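You operate a simulated robot arm through the tools that you are given. There is no shell and no other tool.

You are at the controls of a simulated robot arm. One attempt, no reset.

TASK
Put things in order on the top of the side table. At the end: the pink berry bag from the top of the side table stands on top of the brown cap carton; the clear short jar stands where the clear cashew tub stood; the clear cashew tub from the top of the side table stands where the pink cup stood; the pink cup stands where the pink berry bag stood; whatever was shut is shut again. Leave all else as you found it, and nothing knocked over.

It is judged by the outcome, as a careful person would: the job done as asked, and still so three seconds after it is handed in. It fails if anything else is knocked over, pushed out of place, dropped, spilled or broken. Lids that push on must go on centred and level and be pressed home; caps that screw on are set level and turned clockwise until they are tight.

THE ROBOT
A 6-joint arm with a two-finger parallel gripper, fixed in place. Base frame: the origin is at the foot of the arm, x ahead of it, y to its left, z up; the work surface is at about z = 0. Readings come in m, rad, newtons and seconds.
With the tool pointing down near the work surface it reaches from about 0.16 to 0.42 m from the base axis. Its first joint turns from -1.152 to 1.152 rad. Payload 1.57 kg.
The TCP is the grasp point between the finger pads, 0.03 m short of the fingertips. In the tool frame z runs along the fingers and y along their closing line. Largest opening 0.08 m; finger width 0.017, thickness 0.012; the body of the gripper, 0.04 by 0.082 m, starts 0.08 m behind the TCP.
Orientation is told as [roll, pitch, yaw] about the base's x, y, z axes, in that order, counted from this pose: with the fingers straight down and closing along the base's y, the tool's x points along the base's -x, its y along +y and its z along -z.

THE INTERFACE
- The arm moves only by the tool step_arm. Its argument "moves" is a list of rows, each a list of 7 numbers: the gripper command, from -1 (shut) to 1 (fully open), values between in proportion, then the shift along the base's x, y, z in units of 500 mm (1.0 is 500 mm), then the turn, a rotation vector about the base's x, y, z in units of 90 degrees (1.0 is 90 degrees). In form: [[hand, tx, ty, tz, ax, ay, az], ...]. A call has 1 to 20 rows; each row is the pose to reach, as a shift and turn from the pose commanded when the call began. A call with a number of a shift or a turn outside -1 to 1 is refused whole. Rows are played at 5 a second. More than 0.05 m and 0.15 rad between two rows, or a gripper value outside its range, and nothing of the call is played. Where a pose cannot be reached the arm comes as near as it can. A force on the tool above 40 N (or 10 N above the force at the start of the call, whichever is more), or a blocked arm, ends the call early, and 0.2 s more pass. The fingers move at their own pace (about 0.153 m/s each) and stop on an object; they squeeze with about 34 N. The grip force told is the motor's: it shows also when the fingers shut on nothing. Time passes only in rows, and 0.2 s behind the last, so rows that repeat a pose let the fingers close. The reply holds the time, the measured pose of the TCP, the force on the tool along the base axes, the opening and the grip force, in the units named above and with some noise, with the torque about the TCP (base axes, N m) and any sound that the robot's microphone picked up.
- Cameras (640 x 400 px; columns grow to the right, rows downward): "scene" is fixed at [0.058, -0.3417, 0.4098]; the picture's right is [0.69, -0.72, 0.00], its down [-0.51, -0.49, -0.71] and it looks along [0.51, 0.49, -0.70] (base axes); focal length 214 px, centre (320, 200). "wrist" rides on the gripper at [0.072, -0.007, -0.122] in the tool frame; the picture's right is [0.09, 1.00, 0.00], its down [-0.84, 0.08, -0.54] and it looks along [-0.54, 0.05, 0.84] (tool axes); focal length 238 px, centre (320, 200).
- grab_frame(camera): a new picture of that camera. No time passes.
- measure_at(camera, pixels): there is no depth. For up to 12 entries [column, row, z] of the newest picture of that camera ("zoom" is the newest enlarged one), the place [x, y] in the base frame at which the ray of that pixel passes the height z, good to about 0.003 m. No time passes.
- enlarge(camera, box): a new picture of the part [left, top, right, bottom] of that camera's present view, enlarged. No time passes.
- sign_off(): hands the job in; it is judged then, once.

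Unless the task says otherwise, let go and move clear before handing in.

The tools are called by a JSON object that holds its "method" and its "body". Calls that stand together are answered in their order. step_arm: Moves the arm, as the interface text tells. Its arguments: {"type":"object","properties":{"moves":{"type":"array","items":{"type":"array","items":{"type":"number"}}}},"required":["moves"]} The other tools are called the same way: grab_frame (camera) takes a picture; measure_at (camera, pixels) gives the place at which the rays of pixels pass given heights; enlarge (camera, box) takes an enlarged picture of a part of a camera's view; sign_off () hands the job in.

At the start:

```text
time: 0.0
tool_pos: [0.2289, 0.0103, 0.2668]
tcp_rot: [0.001, -0.002, 0.0]
force: [0.4, 0.4, 0.5]
wrist_torque: [0.01, -0.02, 0.0]
opening: 0.08
grip_force: 0.0
```

scene: 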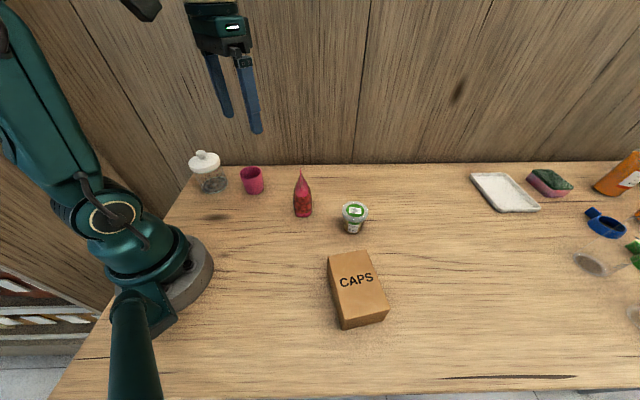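
wrist: 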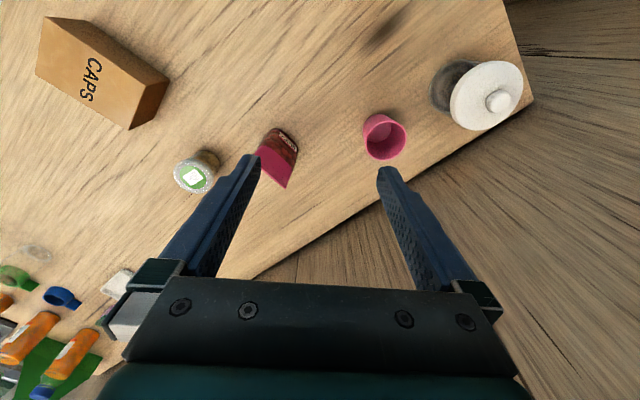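

The scene shows a row of objects on the table: jar with a white lid near (205,170), pink cup (252,180), berry bag (303,195), cashew tub (354,217) and the CAPS carton (357,290). I'll enlarge them for detail before moving.

{"method": "enlarge", "body": {"camera": "scene", "box": [170, 130, 410, 280]}}

{"method": "enlarge", "body": {"camera": "scene", "box": [300, 180, 420, 340]}}

{"method": "enlarge", "body": {"camera": "scene", "box": [460, 140, 640, 340]}}

{"method": "enlarge", "body": {"camera": "wrist", "box": [160, 40, 540, 220]}}

```text
2.67 times, centred on (290, 205) of scene
```

zoom: 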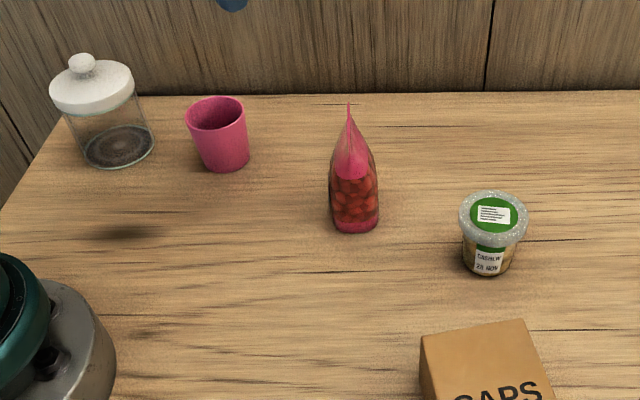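

```text
2.50 times, centred on (360, 260) of scene
```

zoom: 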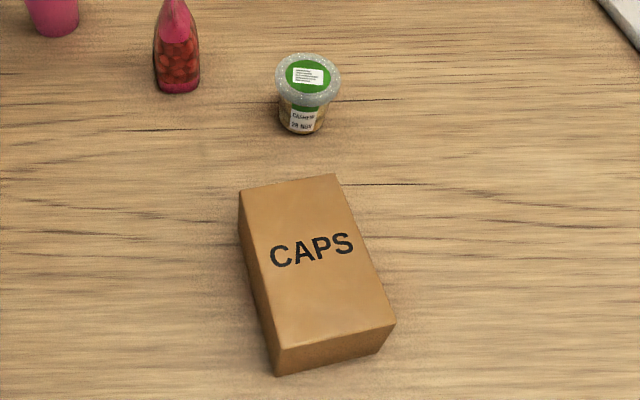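

```text
2.00 times, centred on (550, 240) of scene
```

zoom: 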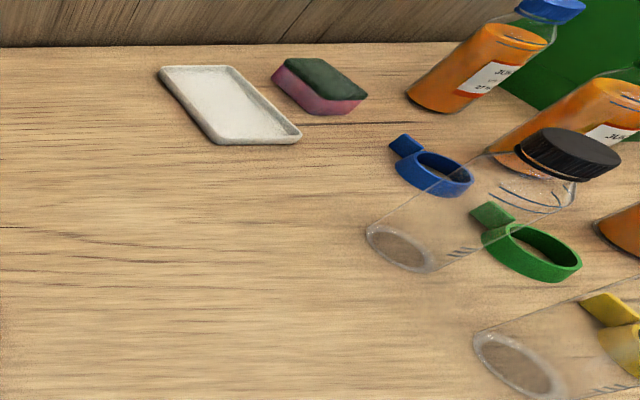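

```text
1.68 times, centred on (350, 130) of wrist
```

zoom: 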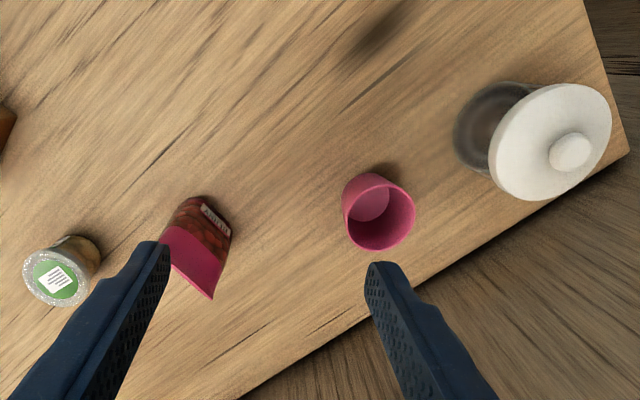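

The jar (zoom ~(100,110)) carries a white knobbed lid; cup, bag and tub stand in a row. I'll enlarge each one to measure positions and sizes.

{"method": "enlarge", "body": {"camera": "scene", "box": [180, 140, 276, 200]}}

```text
6.67 times, centred on (228, 170) of scene
```

zoom: 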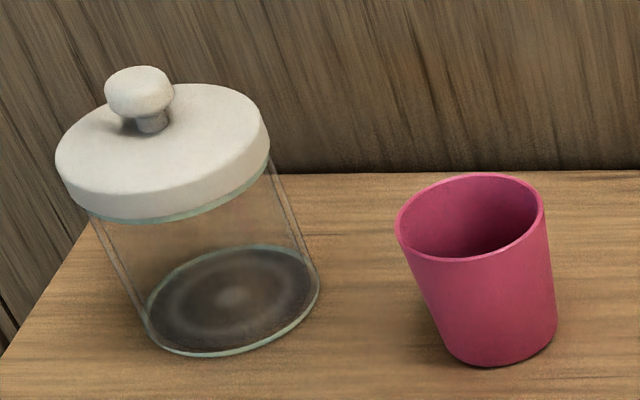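

The jar's base ellipse in the zoom is centred near (231,300) and the cup's rim near (470,218). I'll measure these points.

{"method": "measure_at", "body": {"camera": "zoom", "pixels": [[231, 300, 0], [145, 312, 0], [318, 290, 0], [225, 357, 0], [237, 245, 0], [470, 217, 0.06], [397, 225, 0.06], [544, 210, 0.06], [557, 335, 0.0], [490, 366, 0.0], [440, 345, 0.0], [162, 145, 0.08]]}}

{"method": "enlarge", "body": {"camera": "scene", "box": [280, 160, 376, 240]}}

```text
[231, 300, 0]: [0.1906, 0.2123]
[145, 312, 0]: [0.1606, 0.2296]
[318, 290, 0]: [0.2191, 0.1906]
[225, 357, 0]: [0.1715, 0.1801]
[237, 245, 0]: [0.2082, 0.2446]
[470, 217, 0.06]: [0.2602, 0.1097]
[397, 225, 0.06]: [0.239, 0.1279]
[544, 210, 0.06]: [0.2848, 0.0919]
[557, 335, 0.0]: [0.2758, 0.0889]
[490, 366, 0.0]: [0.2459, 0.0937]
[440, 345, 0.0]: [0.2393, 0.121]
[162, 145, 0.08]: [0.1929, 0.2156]
```

```text
5.00 times, centred on (328, 200) of scene
```

zoom: 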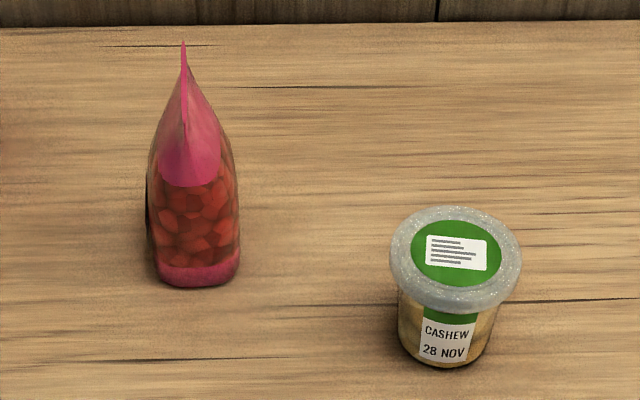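

The jar base centre reads about (0.190, 0.212), about 0.072 m wide, and the cup's about (0.26, 0.108). Next I'll measure the bag (zoom base ~ (197,275), tip (183,40)) and the tub (lid centre (455,255), base front (440,367)).

{"method": "measure_at", "body": {"camera": "zoom", "pixels": [[157, 280, 0], [239, 265, 0], [197, 287, 0], [147, 225, 0.02], [239, 225, 0.02], [183, 40, 0.09], [440, 367, 0], [400, 335, 0], [493, 330, 0], [455, 253, 0.05], [391, 255, 0.05], [520, 255, 0.05]]}}

{"method": "enlarge", "body": {"camera": "wrist", "box": [160, 110, 320, 210]}}

```text
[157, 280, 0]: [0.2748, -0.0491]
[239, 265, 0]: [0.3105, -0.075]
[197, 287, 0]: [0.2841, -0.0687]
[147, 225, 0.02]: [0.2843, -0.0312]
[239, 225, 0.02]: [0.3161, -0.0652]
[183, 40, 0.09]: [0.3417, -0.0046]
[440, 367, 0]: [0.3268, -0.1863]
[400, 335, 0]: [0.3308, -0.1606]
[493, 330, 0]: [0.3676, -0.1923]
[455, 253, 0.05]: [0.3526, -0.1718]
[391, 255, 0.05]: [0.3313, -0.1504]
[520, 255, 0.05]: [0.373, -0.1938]
```

```text
4.00 times, centred on (240, 160) of wrist
```

zoom: 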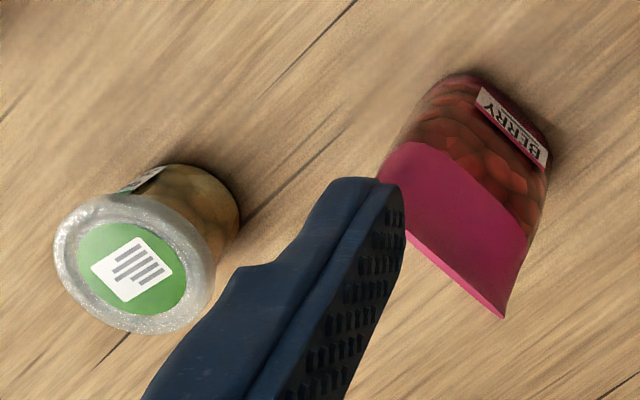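

The bag's seal line in the wrist zoom runs from (405,235) to (503,317), so its broad faces look toward roughly -x+y / +x-y. I'll triangulate its height and centre.

{"method": "measure_at", "body": {"camera": "zoom", "pixels": [[405, 235, 0.08], [503, 317, 0.08], [405, 235, 0.1], [503, 317, 0.1], [450, 75, 0.0], [552, 150, 0.0], [130, 268, 0.05], [130, 268, 0.06], [56, 250, 0.05], [212, 300, 0.05], [205, 170, 0.0], [238, 225, 0.0]]}}

{"method": "enlarge", "body": {"camera": "scene", "box": [283, 160, 323, 225]}}

```text
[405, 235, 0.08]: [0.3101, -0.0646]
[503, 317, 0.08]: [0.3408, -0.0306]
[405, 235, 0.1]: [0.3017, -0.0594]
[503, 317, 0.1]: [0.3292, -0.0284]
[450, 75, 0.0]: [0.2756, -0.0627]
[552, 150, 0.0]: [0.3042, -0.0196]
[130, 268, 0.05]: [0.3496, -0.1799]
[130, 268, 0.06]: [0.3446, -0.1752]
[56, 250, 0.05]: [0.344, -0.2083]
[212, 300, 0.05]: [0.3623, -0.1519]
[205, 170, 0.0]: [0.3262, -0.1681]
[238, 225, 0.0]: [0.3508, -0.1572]
```

```text
6.15 times, centred on (303, 192) of scene
```

zoom: 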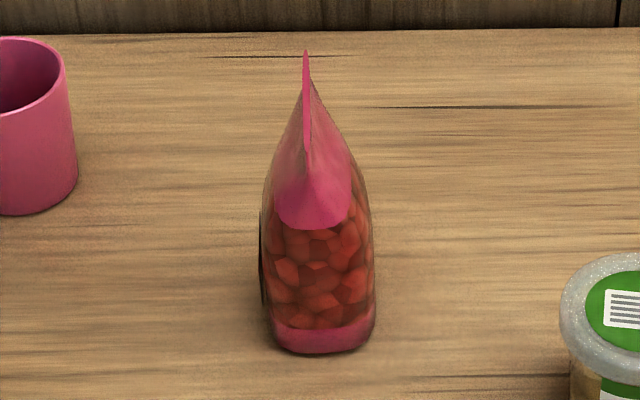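

Triangulating puts the bag's top seal near z≈0.11, centred about (0.31,-0.042). Now I'll measure the carton and the rest of the tub geometry in a fresh zoom.

{"method": "enlarge", "body": {"camera": "scene", "box": [300, 235, 420, 335]}}

{"method": "enlarge", "body": {"camera": "wrist", "box": [20, 0, 200, 140]}}

```text
4.00 times, centred on (360, 285) of scene
```

zoom: 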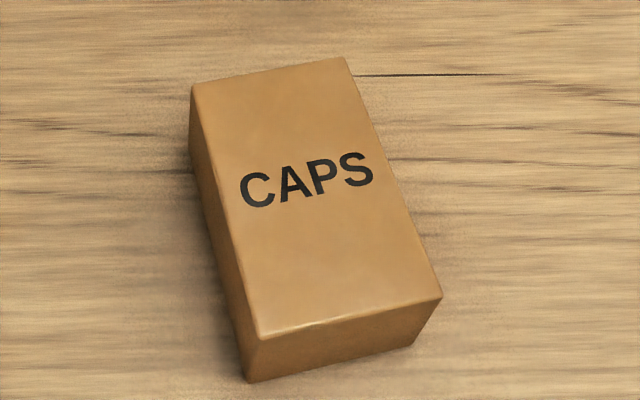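

```text
2.86 times, centred on (110, 70) of wrist
```

zoom: 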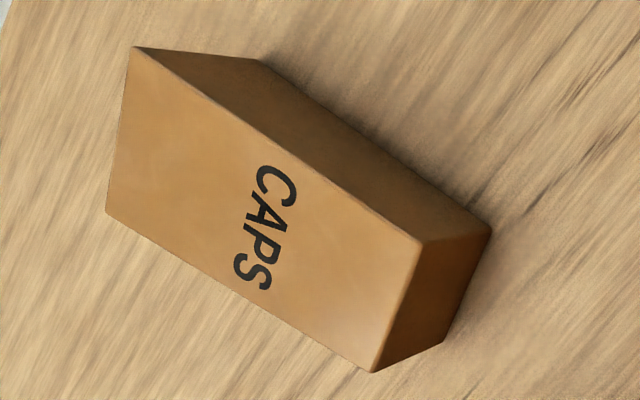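

Carton corners are clear in both views (scene zoom top corners (191,85),(345,57),(442,297),(260,338); wrist zoom (420,242),(373,372),(107,212),(135,47)). I'll triangulate its height and centre.

{"method": "measure_at", "body": {"camera": "zoom", "pixels": [[420, 242, 0.04], [420, 242, 0.06], [373, 372, 0.04], [373, 372, 0.06], [107, 212, 0.04], [107, 212, 0.06], [135, 47, 0.04], [135, 47, 0.06], [492, 232, 0.0], [443, 343, 0.0], [258, 60, 0.0]]}}

{"method": "measure_at", "body": {"camera": "scene", "pixels": [[327.75, 256.25, 0.04], [327.75, 256.25, 0.06], [366.25, 249.25, 0.04], [366.25, 249.25, 0.06], [390.5, 309.25, 0.04], [390.5, 309.25, 0.06], [345, 319.5, 0.04], [345, 319.5, 0.06], [342, 330.5, 0.0], [383.25, 321.75, 0.0]]}}

```text
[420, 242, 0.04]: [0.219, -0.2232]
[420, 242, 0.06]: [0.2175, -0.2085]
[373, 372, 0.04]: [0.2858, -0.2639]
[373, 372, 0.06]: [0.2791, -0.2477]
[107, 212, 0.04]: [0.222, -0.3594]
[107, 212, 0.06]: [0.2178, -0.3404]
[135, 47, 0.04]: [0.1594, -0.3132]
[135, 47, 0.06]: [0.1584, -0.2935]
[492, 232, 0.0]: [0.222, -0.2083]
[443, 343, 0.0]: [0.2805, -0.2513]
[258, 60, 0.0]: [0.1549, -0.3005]
```

```text
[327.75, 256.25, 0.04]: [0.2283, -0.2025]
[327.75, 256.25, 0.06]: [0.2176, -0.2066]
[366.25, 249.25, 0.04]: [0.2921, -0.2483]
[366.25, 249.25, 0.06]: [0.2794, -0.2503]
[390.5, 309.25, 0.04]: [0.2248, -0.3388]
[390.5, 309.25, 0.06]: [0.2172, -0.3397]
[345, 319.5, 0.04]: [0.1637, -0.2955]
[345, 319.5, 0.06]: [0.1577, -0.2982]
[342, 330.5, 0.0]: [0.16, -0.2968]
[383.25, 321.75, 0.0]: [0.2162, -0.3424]
```

Both views agree at z=0.06: carton top is 0.06 m high, centred (0.218,-0.273), about 0.107×0.075 m. Now the jar and cup in the current wrist view to triangulate their heights and diameters.

{"method": "enlarge", "body": {"camera": "wrist", "box": [350, 40, 540, 175]}}

```text
2.96 times, centred on (445, 108) of wrist
```

zoom: 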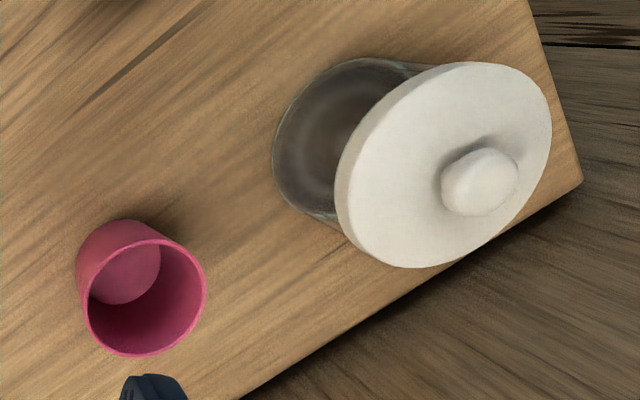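

The lid's top disc in the wrist zoom is centred near (447,163) and cup rim near (146,297). I'll triangulate against the scene view.

{"method": "measure_at", "body": {"camera": "zoom", "pixels": [[447, 163, 0.08], [447, 163, 0.1], [341, 190, 0.09], [551, 130, 0.09], [470, 62, 0.09], [405, 268, 0.09], [146, 297, 0.05], [146, 297, 0.07], [86, 300, 0.06], [207, 295, 0.06], [123, 275, 0.0], [273, 150, 0.0]]}}

{"method": "measure_at", "body": {"camera": "scene", "pixels": [[204, 161, 0.07], [204, 161, 0.08], [204, 161, 0.09], [204, 161, 0.1], [188.4, 164.75, 0.08], [219.3, 158.0, 0.08], [250.5, 172.5, 0.05], [250.5, 172.5, 0.06], [250.5, 172.5, 0.07]]}}

```text
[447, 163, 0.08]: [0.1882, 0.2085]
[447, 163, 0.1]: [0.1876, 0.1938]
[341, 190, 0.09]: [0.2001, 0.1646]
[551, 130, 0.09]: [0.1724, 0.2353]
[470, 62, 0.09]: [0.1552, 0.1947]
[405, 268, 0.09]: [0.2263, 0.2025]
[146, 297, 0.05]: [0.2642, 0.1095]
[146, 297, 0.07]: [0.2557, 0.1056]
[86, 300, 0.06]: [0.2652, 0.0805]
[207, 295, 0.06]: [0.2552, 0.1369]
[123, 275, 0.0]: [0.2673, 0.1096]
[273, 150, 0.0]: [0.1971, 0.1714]
```

```text
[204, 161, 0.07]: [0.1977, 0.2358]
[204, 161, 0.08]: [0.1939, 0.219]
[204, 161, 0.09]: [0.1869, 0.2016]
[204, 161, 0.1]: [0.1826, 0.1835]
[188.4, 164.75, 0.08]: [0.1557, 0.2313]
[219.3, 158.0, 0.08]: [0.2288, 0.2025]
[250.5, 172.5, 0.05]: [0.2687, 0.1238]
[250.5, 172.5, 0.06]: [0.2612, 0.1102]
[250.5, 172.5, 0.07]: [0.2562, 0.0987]
```

Triangulation gives: jar centre ≈(0.190,0.209) with lid top ≈0.085 and lid ≈0.076 wide; cup ≈(0.260,0.1075), rim z≈0.062; tub ≈(0.344,-0.175), lid top z≈0.06. I'll go above the bag with the fingers turned about 49° so they close across its thickness, and check it with the wrist camera.

{"method": "step_arm", "body": {"moves": [[1, 0.0233, -0.0149, -0.0191, 0, 0, 0.0782], [1, 0.0466, -0.0299, -0.0382, 0, 0, 0.1564], [1, 0.07, -0.0448, -0.0573, 0, 0, 0.2346], [1, 0.0933, -0.0598, -0.0764, 0, 0, 0.3129], [1, 0.1166, -0.0747, -0.0955, 0, 0, 0.3911], [1, 0.1399, -0.0897, -0.1146, 0, 0, 0.4693], [1, 0.1632, -0.1046, -0.1336, 0, 0, 0.5475], [1, 0.1632, -0.1046, -0.1336, 0, 0, 0.5475]]}}

{"method": "grab_frame", "body": {"camera": "wrist"}}

{"method": "grab_frame", "body": {"camera": "scene"}}

```text
time: 1.8
tool_pos: [0.3107, -0.0427, 0.1998]
tcp_rot: [-0.001, -0.002, 0.862]
force: [-0.2, 0.0, -0.1]
wrist_torque: [-0.01, 0.0, 0.02]
opening: 0.08
grip_force: 0.1
```

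```text
taken
```

wrist: 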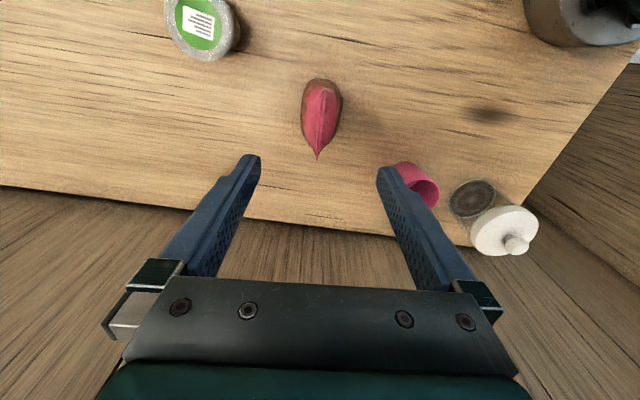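

```text
taken
```

scene: 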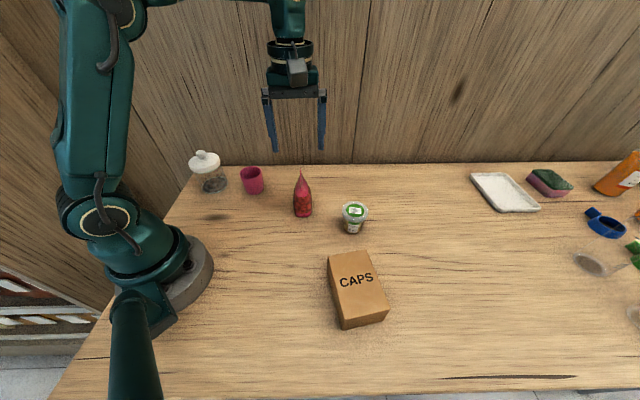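

In the wrist view the bag's seal runs vertically near column 318–320, so the fingers are aligned with its thickness. I'll enlarge to find its centre along the width direction.

{"method": "enlarge", "body": {"camera": "wrist", "box": [270, 60, 370, 180]}}

```text
3.33 times, centred on (320, 120) of wrist
```

zoom: 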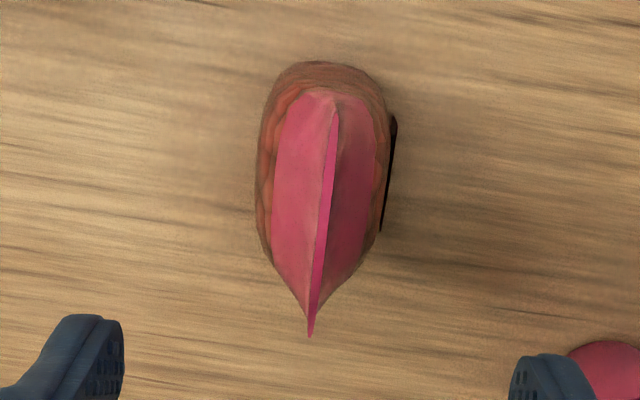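

The seal line in the zoom goes from (335,105) to (310,337), a few degrees off vertical. I'll measure its endpoints and the base outline.

{"method": "measure_at", "body": {"camera": "zoom", "pixels": [[335, 105, 0.11], [310, 337, 0.11], [335, 105, 0.1], [310, 337, 0.1], [320, 62, 0.0], [320, 62, 0.02], [257, 180, 0.02], [385, 180, 0.02], [257, 180, 0.04], [385, 180, 0.04], [393, 125, 0.03], [381, 232, 0.03]]}}

```text
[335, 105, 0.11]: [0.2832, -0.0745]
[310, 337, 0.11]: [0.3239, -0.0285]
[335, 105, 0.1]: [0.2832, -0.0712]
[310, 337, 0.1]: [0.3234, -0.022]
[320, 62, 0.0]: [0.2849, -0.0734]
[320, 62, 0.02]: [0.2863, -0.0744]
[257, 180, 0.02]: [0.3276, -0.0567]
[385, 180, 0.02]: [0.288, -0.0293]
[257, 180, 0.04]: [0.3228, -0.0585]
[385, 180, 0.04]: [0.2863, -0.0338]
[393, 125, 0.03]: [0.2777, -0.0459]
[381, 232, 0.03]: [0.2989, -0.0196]
```

The bag's centre comes out at ≈(0.303,-0.050) with its width direction at ≈49°, so the yaw is right. I'll shift over it, descend to z≈0.042 and close.

{"method": "step_arm", "body": {"moves": [[1, -0.015, -0.016, 0, 0, 0, -0.003], [1, -0.015, -0.016, -0.06, 0, 0, -0.003], [1, -0.015, -0.016, -0.12, 0, 0, -0.003], [1, -0.015, -0.016, -0.17, 0, 0, -0.003], [1, -0.015, -0.016, -0.21, 0, 0, -0.003], [1, -0.015, -0.016, -0.25, 0, 0, -0.003], [1, -0.015, -0.016, -0.28, 0, 0, -0.003], [1, -0.015, -0.016, -0.3, 0, 0, -0.003], [1, -0.015, -0.016, -0.316, 0, 0, -0.003], [1, -0.015, -0.016, -0.316, 0, 0, -0.003]]}}

{"method": "grab_frame", "body": {"camera": "wrist"}}

{"method": "enlarge", "body": {"camera": "scene", "box": [230, 100, 400, 260]}}

```text
time: 4.0
tool_pos: [0.304, -0.0511, 0.042]
tcp_rot: [0.001, -0.002, 0.854]
force: [-0.4, 0.0, 0.0]
wrist_torque: [0.0, -0.03, -0.05]
opening: 0.08
grip_force: 0.0
```

```text
taken
```

wrist: 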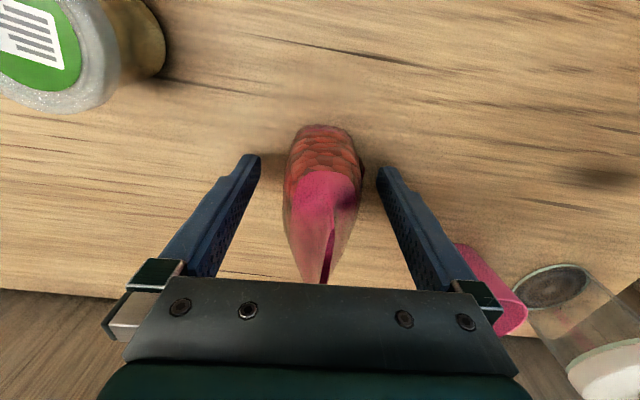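

```text
2.50 times, centred on (315, 180) of scene
```

zoom: 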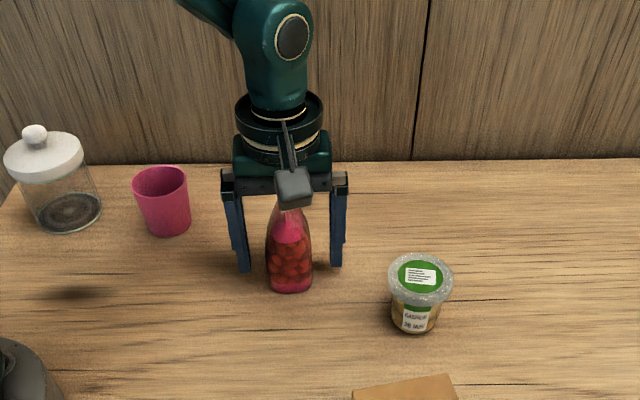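

The bag stands centred between the open fingers (wrist (323,200)). I'll close on it and read the opening.

{"method": "step_arm", "body": {"moves": [[0.4, 0, 0, 0, 0, 0, 0], [0.1, 0, 0, 0, 0, 0, 0], [-0.1, 0, 0, 0, 0, 0, 0], [-0.1, 0, 0, 0, 0, 0, 0], [-0.1, 0, 0, 0, 0, 0, 0]]}}

```text
time: 5.2
tool_pos: [0.3036, -0.0509, 0.0419]
tcp_rot: [0.001, -0.003, 0.854]
force: [-0.2, 0.5, 0.0]
wrist_torque: [-0.03, 0.04, 0.01]
opening: 0.0433
grip_force: 34.1
```

Held at 0.0433 m opening with 34 N. I'll lift it slowly and check that it hangs straight.

{"method": "step_arm", "body": {"moves": [[-0.3, 0, 0, 0.01, 0, 0, 0], [-0.3, 0, 0, 0.03, 0, 0, 0], [-0.3, 0, 0, 0.06, 0, 0, 0], [-0.3, 0, 0, 0.1, 0, 0, 0], [-0.3, 0, 0, 0.15, 0, 0, 0], [-0.3, 0, 0, 0.2, 0, 0, 0], [-0.3, 0, 0, 0.25, 0, 0, 0], [-0.3, 0, 0, 0.28, 0, 0, 0], [-0.3, 0, 0, 0.28, 0, 0, 0]]}}

{"method": "grab_frame", "body": {"camera": "wrist"}}

{"method": "grab_frame", "body": {"camera": "scene"}}

```text
time: 7.2
tool_pos: [0.3022, -0.0506, 0.182]
tcp_rot: [0.001, -0.002, 0.854]
force: [0.2, -0.2, -0.5]
wrist_torque: [-0.01, 0.01, 0.0]
opening: 0.0434
grip_force: 34.5
```

```text
taken
```

wrist: 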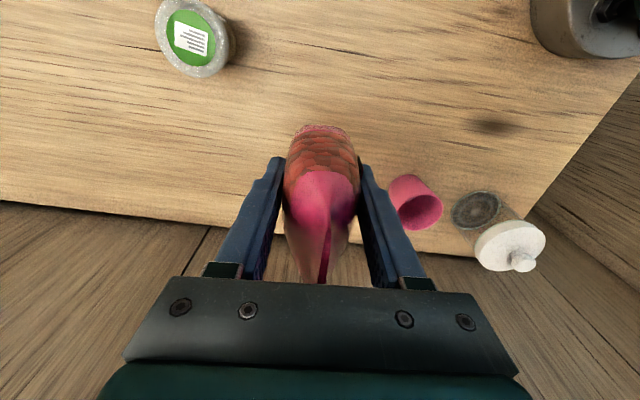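

```text
taken
```

scene: 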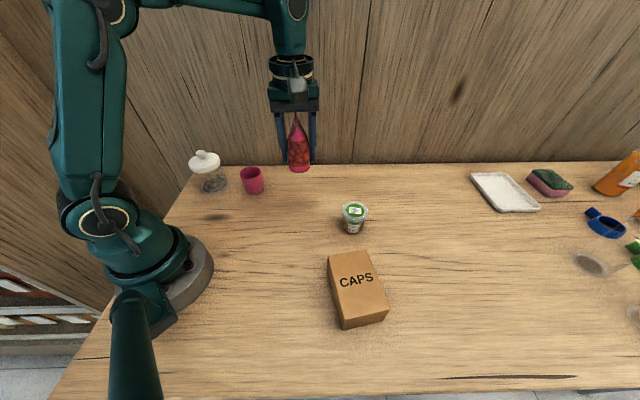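

The bag is up cleanly (scene (298,150)), upright, and weighs little. I'll carry it over to above the carton at about (0.218,-0.273), turning 7° to line up with the carton's long side.

{"method": "step_arm", "body": {"moves": [[-0.3, -0.01, -0.03, 0.006, 0, 0, 0.006], [-0.3, -0.026, -0.07, 0.016, 0, 0, 0.012], [-0.3, -0.044, -0.115, 0.016, 0, 0, 0.02], [-0.3, -0.063, -0.165, 0.016, 0, 0, 0.028], [-0.3, -0.083, -0.217, 0.016, 0, 0, 0.037], [-0.3, -0.102, -0.268, 0.016, 0, 0, 0.046], [-0.3, -0.12, -0.316, 0.016, 0, 0, 0.055], [-0.3, -0.137, -0.36, 0.016, 0, 0, 0.063], [-0.3, -0.152, -0.4, 0.016, 0, 0, 0.07], [-0.3, -0.163, -0.428, 0.016, 0, 0, 0.074], [-0.3, -0.17, -0.446, 0.016, 0, 0, 0.076], [-0.3, -0.17, -0.446, 0.016, 0, 0, 0.076]]}}

{"method": "grab_frame", "body": {"camera": "wrist"}}

{"method": "grab_frame", "body": {"camera": "scene"}}

```text
time: 9.8
tool_pos: [0.2172, -0.2729, 0.1916]
tcp_rot: [0.002, -0.002, 0.977]
force: [0.9, 0.2, -0.9]
wrist_torque: [0.02, -0.04, 0.01]
opening: 0.0284
grip_force: 0.0
```

```text
taken
```

wrist: 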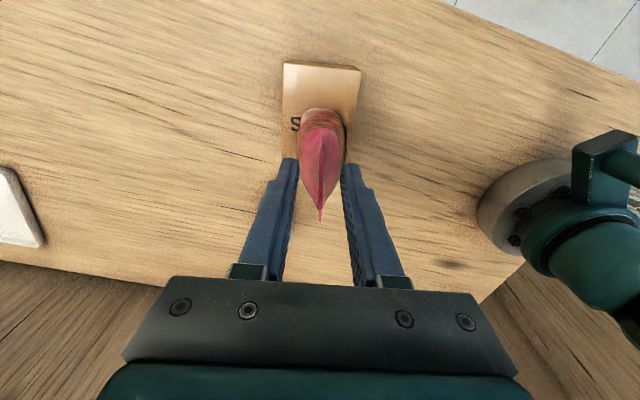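

```text
taken
```

scene: 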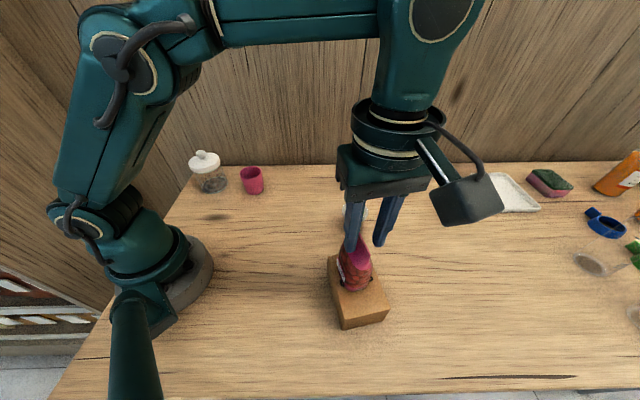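

Grip force is 0 and the opening fell to 0.0284: the bag slipped out of the fingers. In the scene it seems to be on the carton at (355,268); I'll look closely before doing anything else.

{"method": "enlarge", "body": {"camera": "scene", "box": [300, 190, 420, 340]}}

{"method": "enlarge", "body": {"camera": "wrist", "box": [250, 50, 400, 240]}}

```text
2.67 times, centred on (360, 265) of scene
```

zoom: 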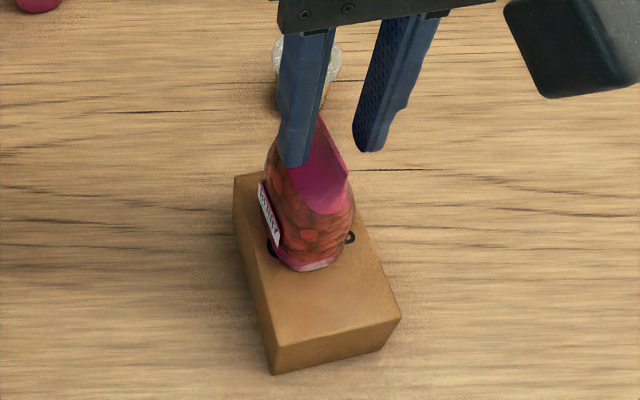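

```text
2.11 times, centred on (325, 145) of wrist
```

zoom: 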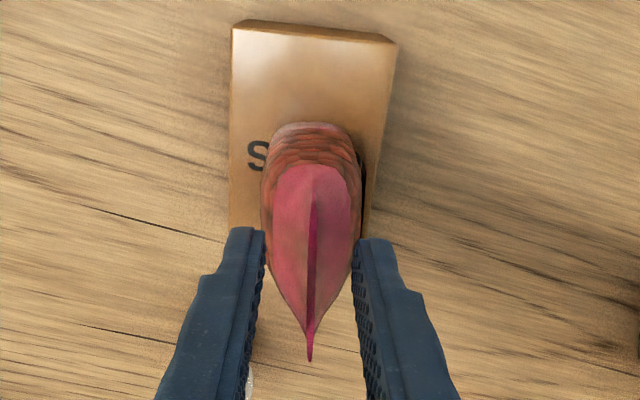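

The carton hasn't moved (its corners match the earlier pixels) and the bag appears upright over it, near (305,265) in the zoom. I'll hold still briefly to see whether the bag is settled.

{"method": "step_arm", "body": {"moves": [[-0.3, 0, 0, 0, 0, 0, 0], [-0.3, 0, 0, 0, 0, 0, 0], [-0.3, 0, 0, 0, 0, 0, 0]]}}

{"method": "enlarge", "body": {"camera": "scene", "box": [300, 190, 420, 340]}}

{"method": "enlarge", "body": {"camera": "wrist", "box": [250, 50, 400, 240]}}

```text
time: 10.6
tool_pos: [0.217, -0.2732, 0.1901]
tcp_rot: [0.002, -0.002, 0.975]
force: [-0.4, -0.3, 0.3]
wrist_torque: [0.04, -0.02, 0.04]
opening: 0.0279
grip_force: 0.0
```

```text
2.67 times, centred on (360, 265) of scene
```

zoom: 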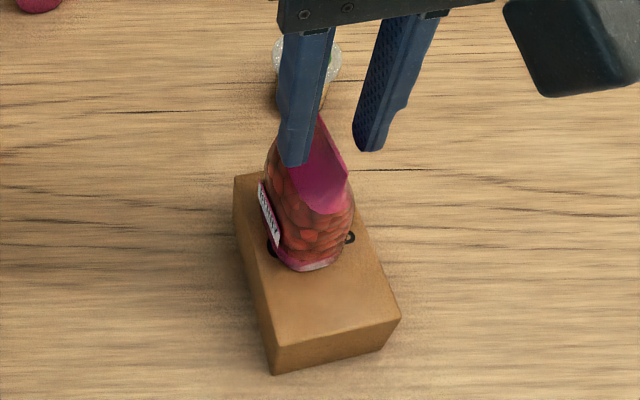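

```text
2.11 times, centred on (325, 145) of wrist
```

zoom: 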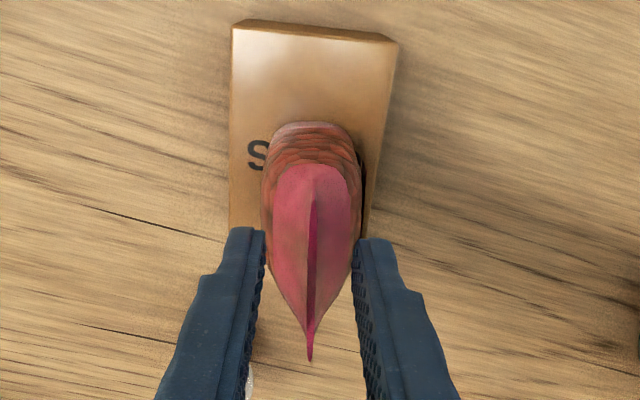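

The bag is standing upright and still on the carton top. I'll measure where its base sits relative to the carton's edges.

{"method": "measure_at", "body": {"camera": "zoom", "pixels": [[310, 123, 0.07], [310, 360, 0.17], [312, 185, 0.17], [262, 200, 0.08], [362, 200, 0.08], [233, 28, 0.06], [395, 40, 0.06]]}}

{"method": "grab_frame", "body": {"camera": "scene"}}

{"method": "measure_at", "body": {"camera": "scene", "pixels": [[346.6, 289, 0.06], [354.5, 291, 0.06], [364, 289.5, 0.06], [341, 280, 0.06], [359.75, 235, 0.17]]}}

```text
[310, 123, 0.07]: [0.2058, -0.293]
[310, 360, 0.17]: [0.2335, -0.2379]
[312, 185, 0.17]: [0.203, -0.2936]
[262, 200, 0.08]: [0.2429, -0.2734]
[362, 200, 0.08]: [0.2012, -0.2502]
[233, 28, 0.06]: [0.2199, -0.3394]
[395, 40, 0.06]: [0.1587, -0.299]
```

```text
taken
```

scene: 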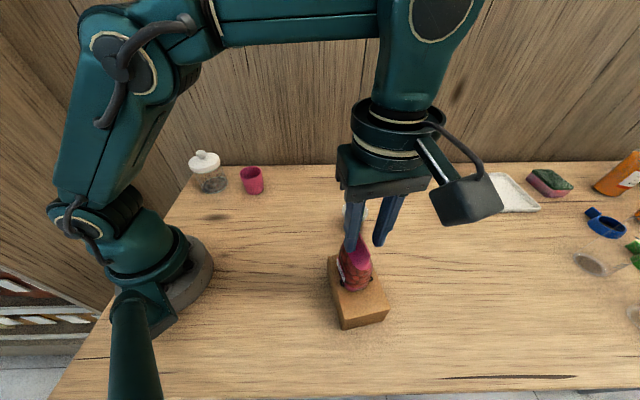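

```text
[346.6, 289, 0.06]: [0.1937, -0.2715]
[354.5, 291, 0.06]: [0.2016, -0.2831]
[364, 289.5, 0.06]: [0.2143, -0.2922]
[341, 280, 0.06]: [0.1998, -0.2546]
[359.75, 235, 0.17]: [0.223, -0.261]
```

The bag's seal at z=0.17 spans (0.203,-0.294)–(0.234,-0.238), so it stands centred on the carton — where I wanted it, though by a slip rather than my placement. I'll open wide a touch and rise straight up, clear of it.

{"method": "step_arm", "body": {"moves": [[0.2, 0, 0, 0, 0, 0, 0], [0.6, 0, 0, 0.0, 0, 0, 0], [1, 0, 0, 0.02, 0, 0, 0], [1, 0, 0, 0.06, 0, 0, 0], [1, 0, 0, 0.1, 0, 0, 0], [1, 0, 0, 0.14, 0, 0, 0], [1, 0, 0, 0.14, 0, 0, 0]]}}

{"method": "grab_frame", "body": {"camera": "wrist"}}

{"method": "enlarge", "body": {"camera": "scene", "box": [300, 190, 420, 340]}}

```text
time: 12.2
tool_pos: [0.211, -0.2644, 0.2441]
tcp_rot: [0.002, -0.002, 0.974]
force: [0.3, -0.4, -0.2]
wrist_torque: [-0.01, 0.03, -0.01]
opening: 0.0799
grip_force: 0.1
out of reach, approached as far as the arm can: row 5, 6, 7
```

```text
taken
```

wrist: 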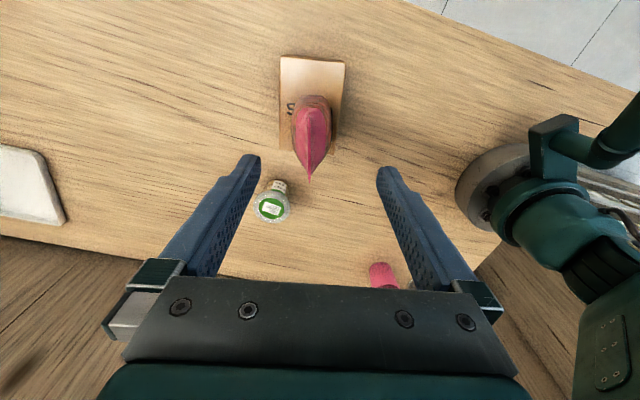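

```text
2.67 times, centred on (360, 265) of scene
```

zoom: 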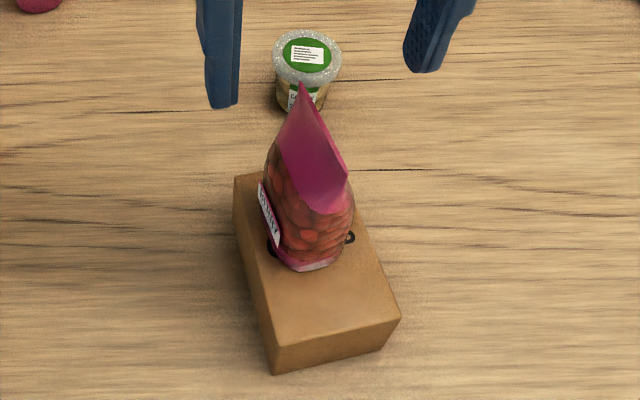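

The bag stands steady on the carton, and the arm is clear (height there is capped near z=0.244). Next I'll go over to the cup at ≈(0.260,0.1075) with the fingers back at yaw 0.

{"method": "step_arm", "body": {"moves": [[1, 0.0082, 0.062, -0.02, 0, 0, -0.0517], [1, 0.0163, 0.124, -0.03, 0, 0, -0.1033], [1, 0.0245, 0.186, -0.035, 0, 0, -0.155], [1, 0.0327, 0.248, -0.04, 0, 0, -0.2067], [1, 0.0408, 0.31, -0.045, 0, 0, -0.2583], [1, 0.049, 0.372, -0.05, 0, 0, -0.31], [1, 0.0572, 0.434, -0.055, 0, 0, -0.3617], [1, 0.0653, 0.496, -0.06, 0, 0, -0.4133], [1, 0.0735, 0.558, -0.066, 0, 0, -0.465], [1, 0.0817, 0.62, -0.074, 0, 0, -0.5167], [1, 0.0898, 0.682, -0.08, 0, 0, -0.5683], [1, 0.098, 0.744, -0.088, 0, 0, -0.62], [1, 0.098, 0.744, -0.088, 0, 0, -0.62]]}}

{"method": "grab_frame", "body": {"camera": "wrist"}}

{"method": "grab_frame", "body": {"camera": "scene"}}

```text
time: 15.0
tool_pos: [0.261, 0.1068, 0.1998]
tcp_rot: [0.002, -0.003, 0.0]
force: [-0.1, -0.1, 0.1]
wrist_torque: [0.02, 0.0, -0.03]
opening: 0.0798
grip_force: 0.1
```

```text
taken
```

wrist: 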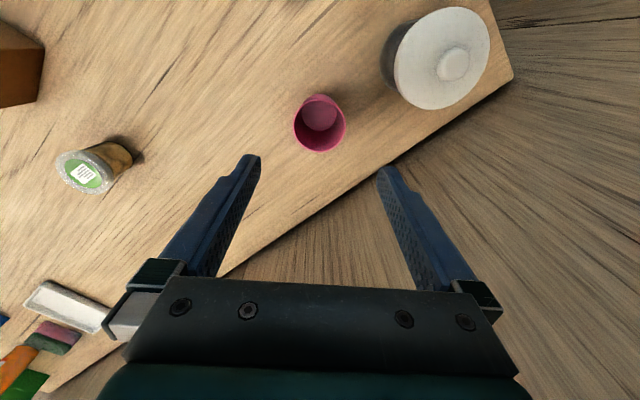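

```text
taken
```

scene: 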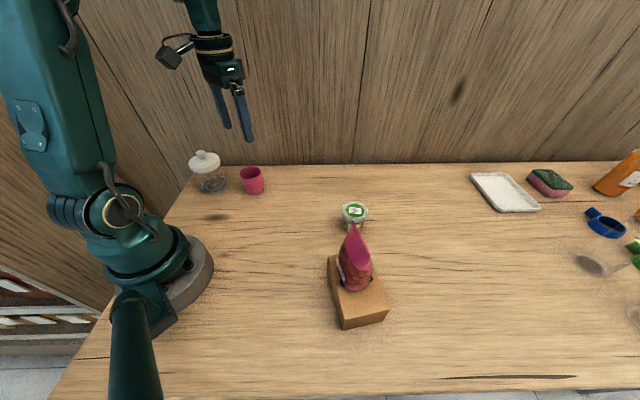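

The gripper is above the cup (wrist (319,124)). I'll enlarge and measure the cup rim and the jar lid from here.

{"method": "enlarge", "body": {"camera": "wrist", "box": [270, 0, 520, 170]}}

```text
2.35 times, centred on (395, 85) of wrist
```

zoom: 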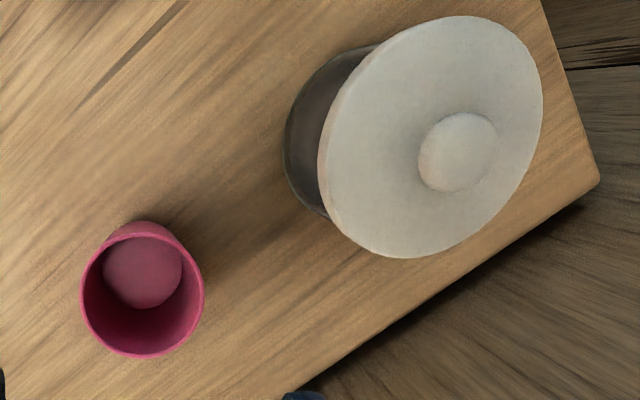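

The cup's rim in the zoom is centred near (142,293), spanning 81–204. Measuring it along with the lid outline.

{"method": "measure_at", "body": {"camera": "zoom", "pixels": [[142, 293, 0.062], [81, 290, 0.062], [204, 290, 0.062], [142, 231, 0.062], [142, 357, 0.062], [143, 271, 0.003], [432, 137, 0.085], [318, 170, 0.085], [543, 100, 0.085], [470, 16, 0.085], [405, 257, 0.085], [458, 152, 0.1]]}}

```text
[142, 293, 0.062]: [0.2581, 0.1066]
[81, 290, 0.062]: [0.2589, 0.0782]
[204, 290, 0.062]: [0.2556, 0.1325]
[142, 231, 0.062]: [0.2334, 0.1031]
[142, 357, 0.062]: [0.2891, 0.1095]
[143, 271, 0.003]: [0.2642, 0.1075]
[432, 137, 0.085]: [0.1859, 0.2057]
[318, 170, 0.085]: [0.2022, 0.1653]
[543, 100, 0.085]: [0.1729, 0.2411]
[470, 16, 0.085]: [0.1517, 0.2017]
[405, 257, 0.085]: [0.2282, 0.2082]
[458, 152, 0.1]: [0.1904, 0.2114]
```

Cup centre ≈(0.261,0.106), rim ≈0.056 wide. I'll descend straight over it to z≈0.048 with the hand open.

{"method": "step_arm", "body": {"moves": [[1, 0, -0.0016, -0.06, 0, 0, 0], [1, 0, -0.0016, -0.12, 0, 0, 0], [1, 0, -0.0016, -0.17, 0, 0, 0], [1, 0, -0.0016, -0.21, 0, 0, 0], [1, 0, -0.0016, -0.245, 0, 0, 0], [1, 0, -0.0016, -0.275, 0, 0, 0], [1, 0, -0.0016, -0.304, 0, 0, 0], [1, 0, -0.0016, -0.304, 0, 0, 0]]}}

{"method": "grab_frame", "body": {"camera": "wrist"}}

{"method": "enlarge", "body": {"camera": "scene", "box": [170, 90, 330, 220]}}

```text
time: 16.8
tool_pos: [0.259, 0.106, 0.0494]
tcp_rot: [0.002, -0.001, 0.003]
force: [-0.3, 0.5, 0.0]
wrist_torque: [0.01, -0.01, 0.02]
opening: 0.0801
grip_force: 0.1
```

```text
taken
```

wrist: 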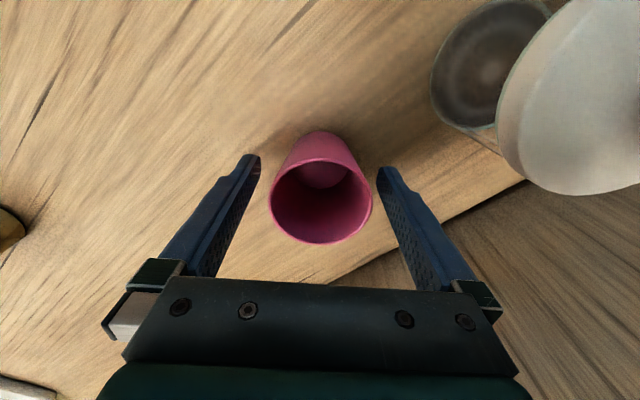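

```text
3.08 times, centred on (250, 155) of scene
```

zoom: 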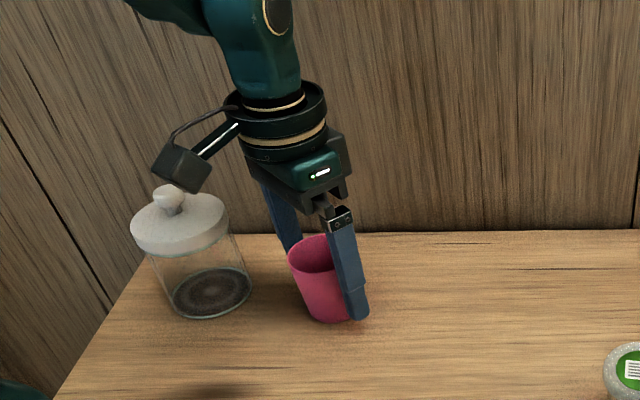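

The cup sits centred between the fingers (rim (271–371, ~200)). I'll check fore-aft centring before closing.

{"method": "measure_at", "body": {"camera": "wrist", "pixels": [[320, 160, 0.062], [320, 243, 0.062], [270, 200, 0.062], [371, 200, 0.062]]}}

```text
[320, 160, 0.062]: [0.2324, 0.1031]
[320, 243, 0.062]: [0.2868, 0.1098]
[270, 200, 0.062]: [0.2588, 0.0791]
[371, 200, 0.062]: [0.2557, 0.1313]
```

Rim centre is (0.2596,0.1055) against TCP (0.259,0.106): well centred. Closing.

{"method": "step_arm", "body": {"moves": [[0.6, 0, 0, 0, 0, 0, 0], [0.4, 0, 0, 0, 0, 0, 0], [0.2, 0, 0, 0, 0, 0, 0], [0.2, 0, 0, 0, 0, 0, 0], [0.2, 0, 0, 0, 0, 0, 0]]}}

```text
time: 18.0
tool_pos: [0.2602, 0.1044, 0.0478]
tcp_rot: [0.001, -0.001, 0.002]
force: [-0.5, -0.1, 0.6]
wrist_torque: [0.0, -0.01, -0.01]
opening: 0.0538
grip_force: 33.5
```

Gripped at 0.0538 m, 33.5 N. I'll lift gently and check for slip.

{"method": "step_arm", "body": {"moves": [[0, 0, 0, 0.01, 0, 0, 0], [0, 0, 0, 0.02, 0, 0, 0], [0, 0, 0, 0.04, 0, 0, 0], [0, 0, 0, 0.06, 0, 0, 0], [0, 0, 0, 0.06, 0, 0, 0]]}}

{"method": "grab_frame", "body": {"camera": "wrist"}}

{"method": "enlarge", "body": {"camera": "scene", "box": [170, 90, 330, 220]}}

```text
time: 19.2
tool_pos: [0.2602, 0.1069, 0.0767]
tcp_rot: [0.001, -0.002, 0.001]
force: [0.4, -0.3, 0.1]
wrist_torque: [0.0, 0.02, -0.01]
opening: 0.054
grip_force: 34.3
```

```text
taken
```

wrist: 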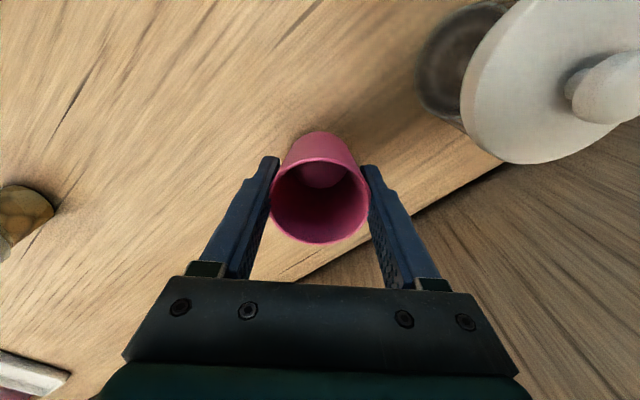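

```text
3.08 times, centred on (250, 155) of scene
```

zoom: 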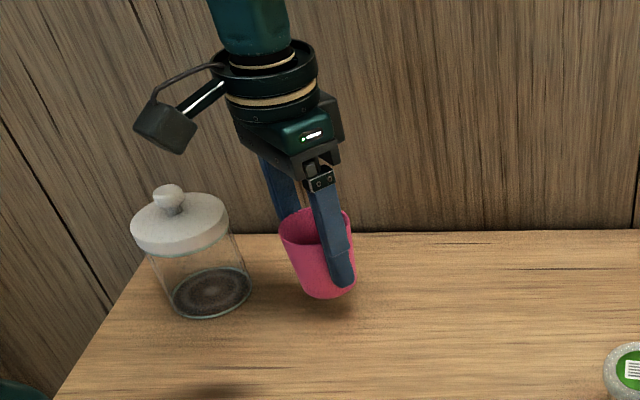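

The cup hangs upright and firm. I'll carry it low to the bag's old spot (0.303,-0.0505).

{"method": "step_arm", "body": {"moves": [[0, 0.005, -0.02, 0.01, 0, 0, 0], [0, 0.015, -0.056, 0.01, 0, 0, 0], [0, 0.026, -0.097, 0.01, 0, 0, 0], [0, 0.038, -0.142, 0.01, 0, 0, 0], [0, 0.05, -0.187, 0.01, 0, 0, 0], [0, 0.062, -0.23, 0.01, 0, 0, 0], [0, 0.072, -0.268, 0.01, 0, 0, 0], [0, 0.079, -0.295, 0.01, 0, 0, 0], [0, 0.084, -0.313, 0.01, 0, 0, 0], [0, 0.084, -0.313, 0.01, 0, 0, 0]]}}

{"method": "grab_frame", "body": {"camera": "wrist"}}

{"method": "grab_frame", "body": {"camera": "scene"}}

```text
time: 21.4
tool_pos: [0.3008, -0.0504, 0.082]
tcp_rot: [0.002, -0.001, 0.001]
force: [-0.2, 0.4, -0.5]
wrist_torque: [-0.03, 0.02, 0.02]
opening: 0.0536
grip_force: 33.9
```

```text
taken
```

wrist: 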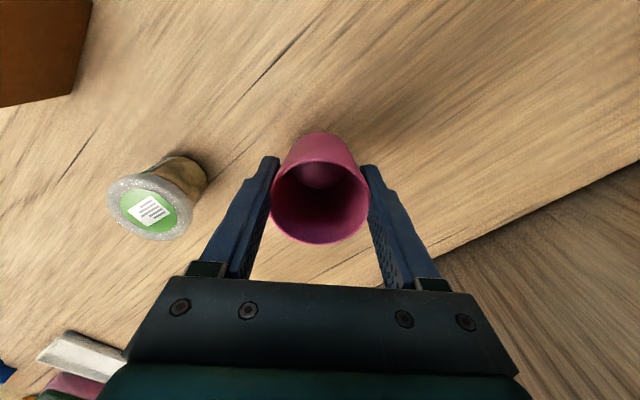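

```text
taken
```

scene: 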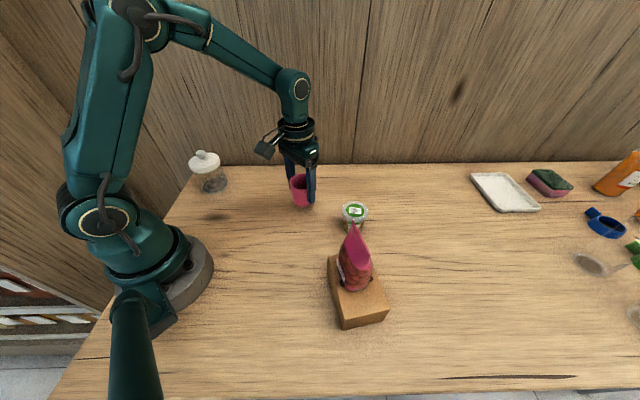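

Now over the spot at (0.301,-0.0504). I'll lower by the same 0.035 m it was raised and watch the force.

{"method": "step_arm", "body": {"moves": [[0, 0.002, 0, -0.02, 0, 0, 0], [0, 0.002, 0, -0.04, 0, 0, 0], [0, 0.002, 0, -0.055, 0, 0, 0], [0, 0.002, 0, -0.064, 0, 0, 0], [0, 0.002, 0, -0.069, 0, 0, 0], [0, 0.002, 0, -0.07, 0, 0, 0], [0, 0.002, 0, -0.07, 0, 0, 0]]}}

{"method": "enlarge", "body": {"camera": "scene", "box": [250, 120, 390, 240]}}

```text
time: 23.0
tool_pos: [0.3027, -0.051, 0.0477]
tcp_rot: [0.0, -0.004, 0.001]
force: [-0.3, -3.2, 12.8]
wrist_torque: [-0.12, -0.02, -0.03]
opening: 0.0535
grip_force: 34.1
```

```text
3.33 times, centred on (320, 180) of scene
```

zoom: 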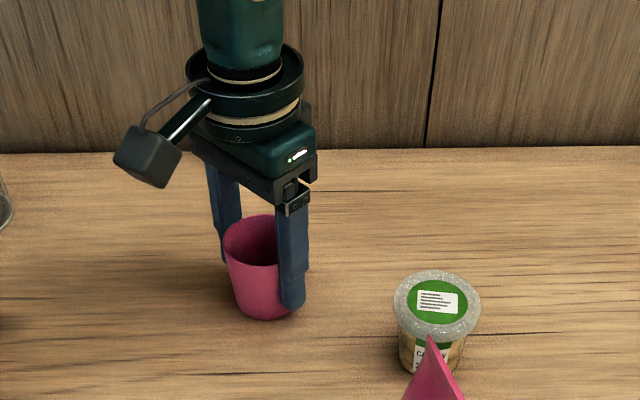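

Force of 12.8 N up: the cup is on the table with slight preload. I'll ease up 1 mm, open gradually, and lift straight away.

{"method": "step_arm", "body": {"moves": [[0, 0, 0, 0.002, 0, 0, 0], [0.3, 0, 0, 0.002, 0, 0, 0], [0.5, 0, 0, 0.002, 0, 0, 0], [0.8, 0, 0, 0.002, 0, 0, 0], [1, 0, 0, 0.002, 0, 0, 0], [1, 0, 0, 0.03, 0, 0, 0], [1, 0, 0, 0.07, 0, 0, 0], [1, 0, 0, 0.13, 0, 0, 0], [1, 0, 0, 0.2, 0, 0, 0], [1, 0, 0, 0.28, 0, 0, 0], [1, 0, 0, 0.28, 0, 0, 0]]}}

{"method": "grab_frame", "body": {"camera": "wrist"}}

{"method": "grab_frame", "body": {"camera": "scene"}}

```text
time: 25.4
tool_pos: [0.302, -0.0509, 0.1893]
tcp_rot: [0.0, -0.002, 0.002]
force: [-0.3, -0.9, -0.4]
wrist_torque: [-0.02, 0.0, -0.01]
opening: 0.0801
grip_force: 0.1
```

```text
taken
```

wrist: 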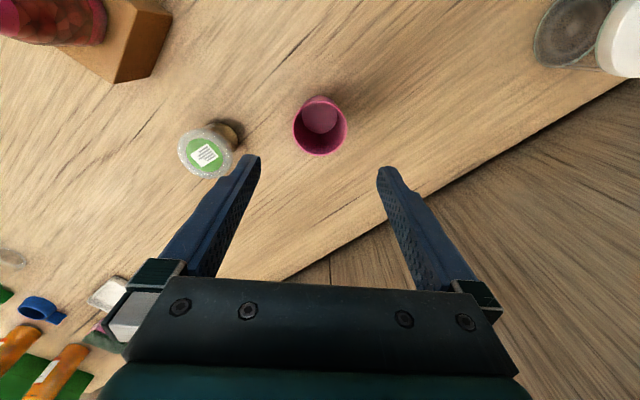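

```text
taken
```

scene: 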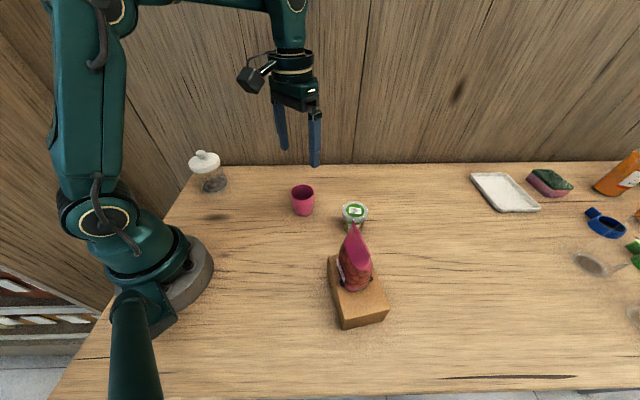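

The cup now stands in the bag's old spot (scene (302,200)). For the tub and jar I want to grip the body below the overhanging lid, so I'll test in free air whether a 45° outward tilt of the tool is reachable.

{"method": "step_arm", "body": {"moves": [[1, 0, 0, 0, 0, -0.0833, 0], [1, 0, 0, 0, 0, -0.1667, 0], [1, 0, 0, 0, 0, -0.25, 0], [1, 0, 0, 0, 0, -0.3333, 0], [1, 0, 0, 0, 0, -0.4167, 0], [1, 0, 0, 0, 0, -0.5, 0], [1, 0, 0, 0, 0, -0.5, 0]]}}

{"method": "grab_frame", "body": {"camera": "wrist"}}

{"method": "grab_frame", "body": {"camera": "scene"}}

```text
time: 27.0
tool_pos: [0.3008, -0.0513, 0.1877]
tcp_rot: [0.0, -0.789, 0.001]
force: [0.2, 0.7, 0.0]
wrist_torque: [-0.03, -0.01, 0.0]
opening: 0.0797
grip_force: 0.0
```

```text
taken
```

wrist: 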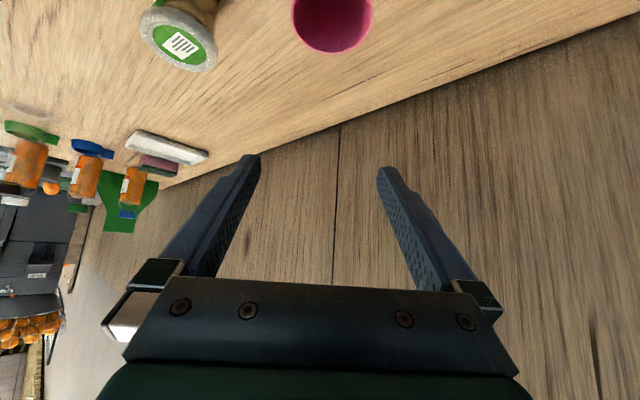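

```text
taken
```

scene: 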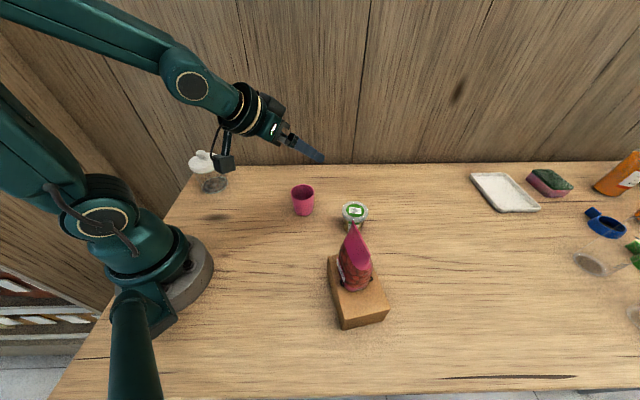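

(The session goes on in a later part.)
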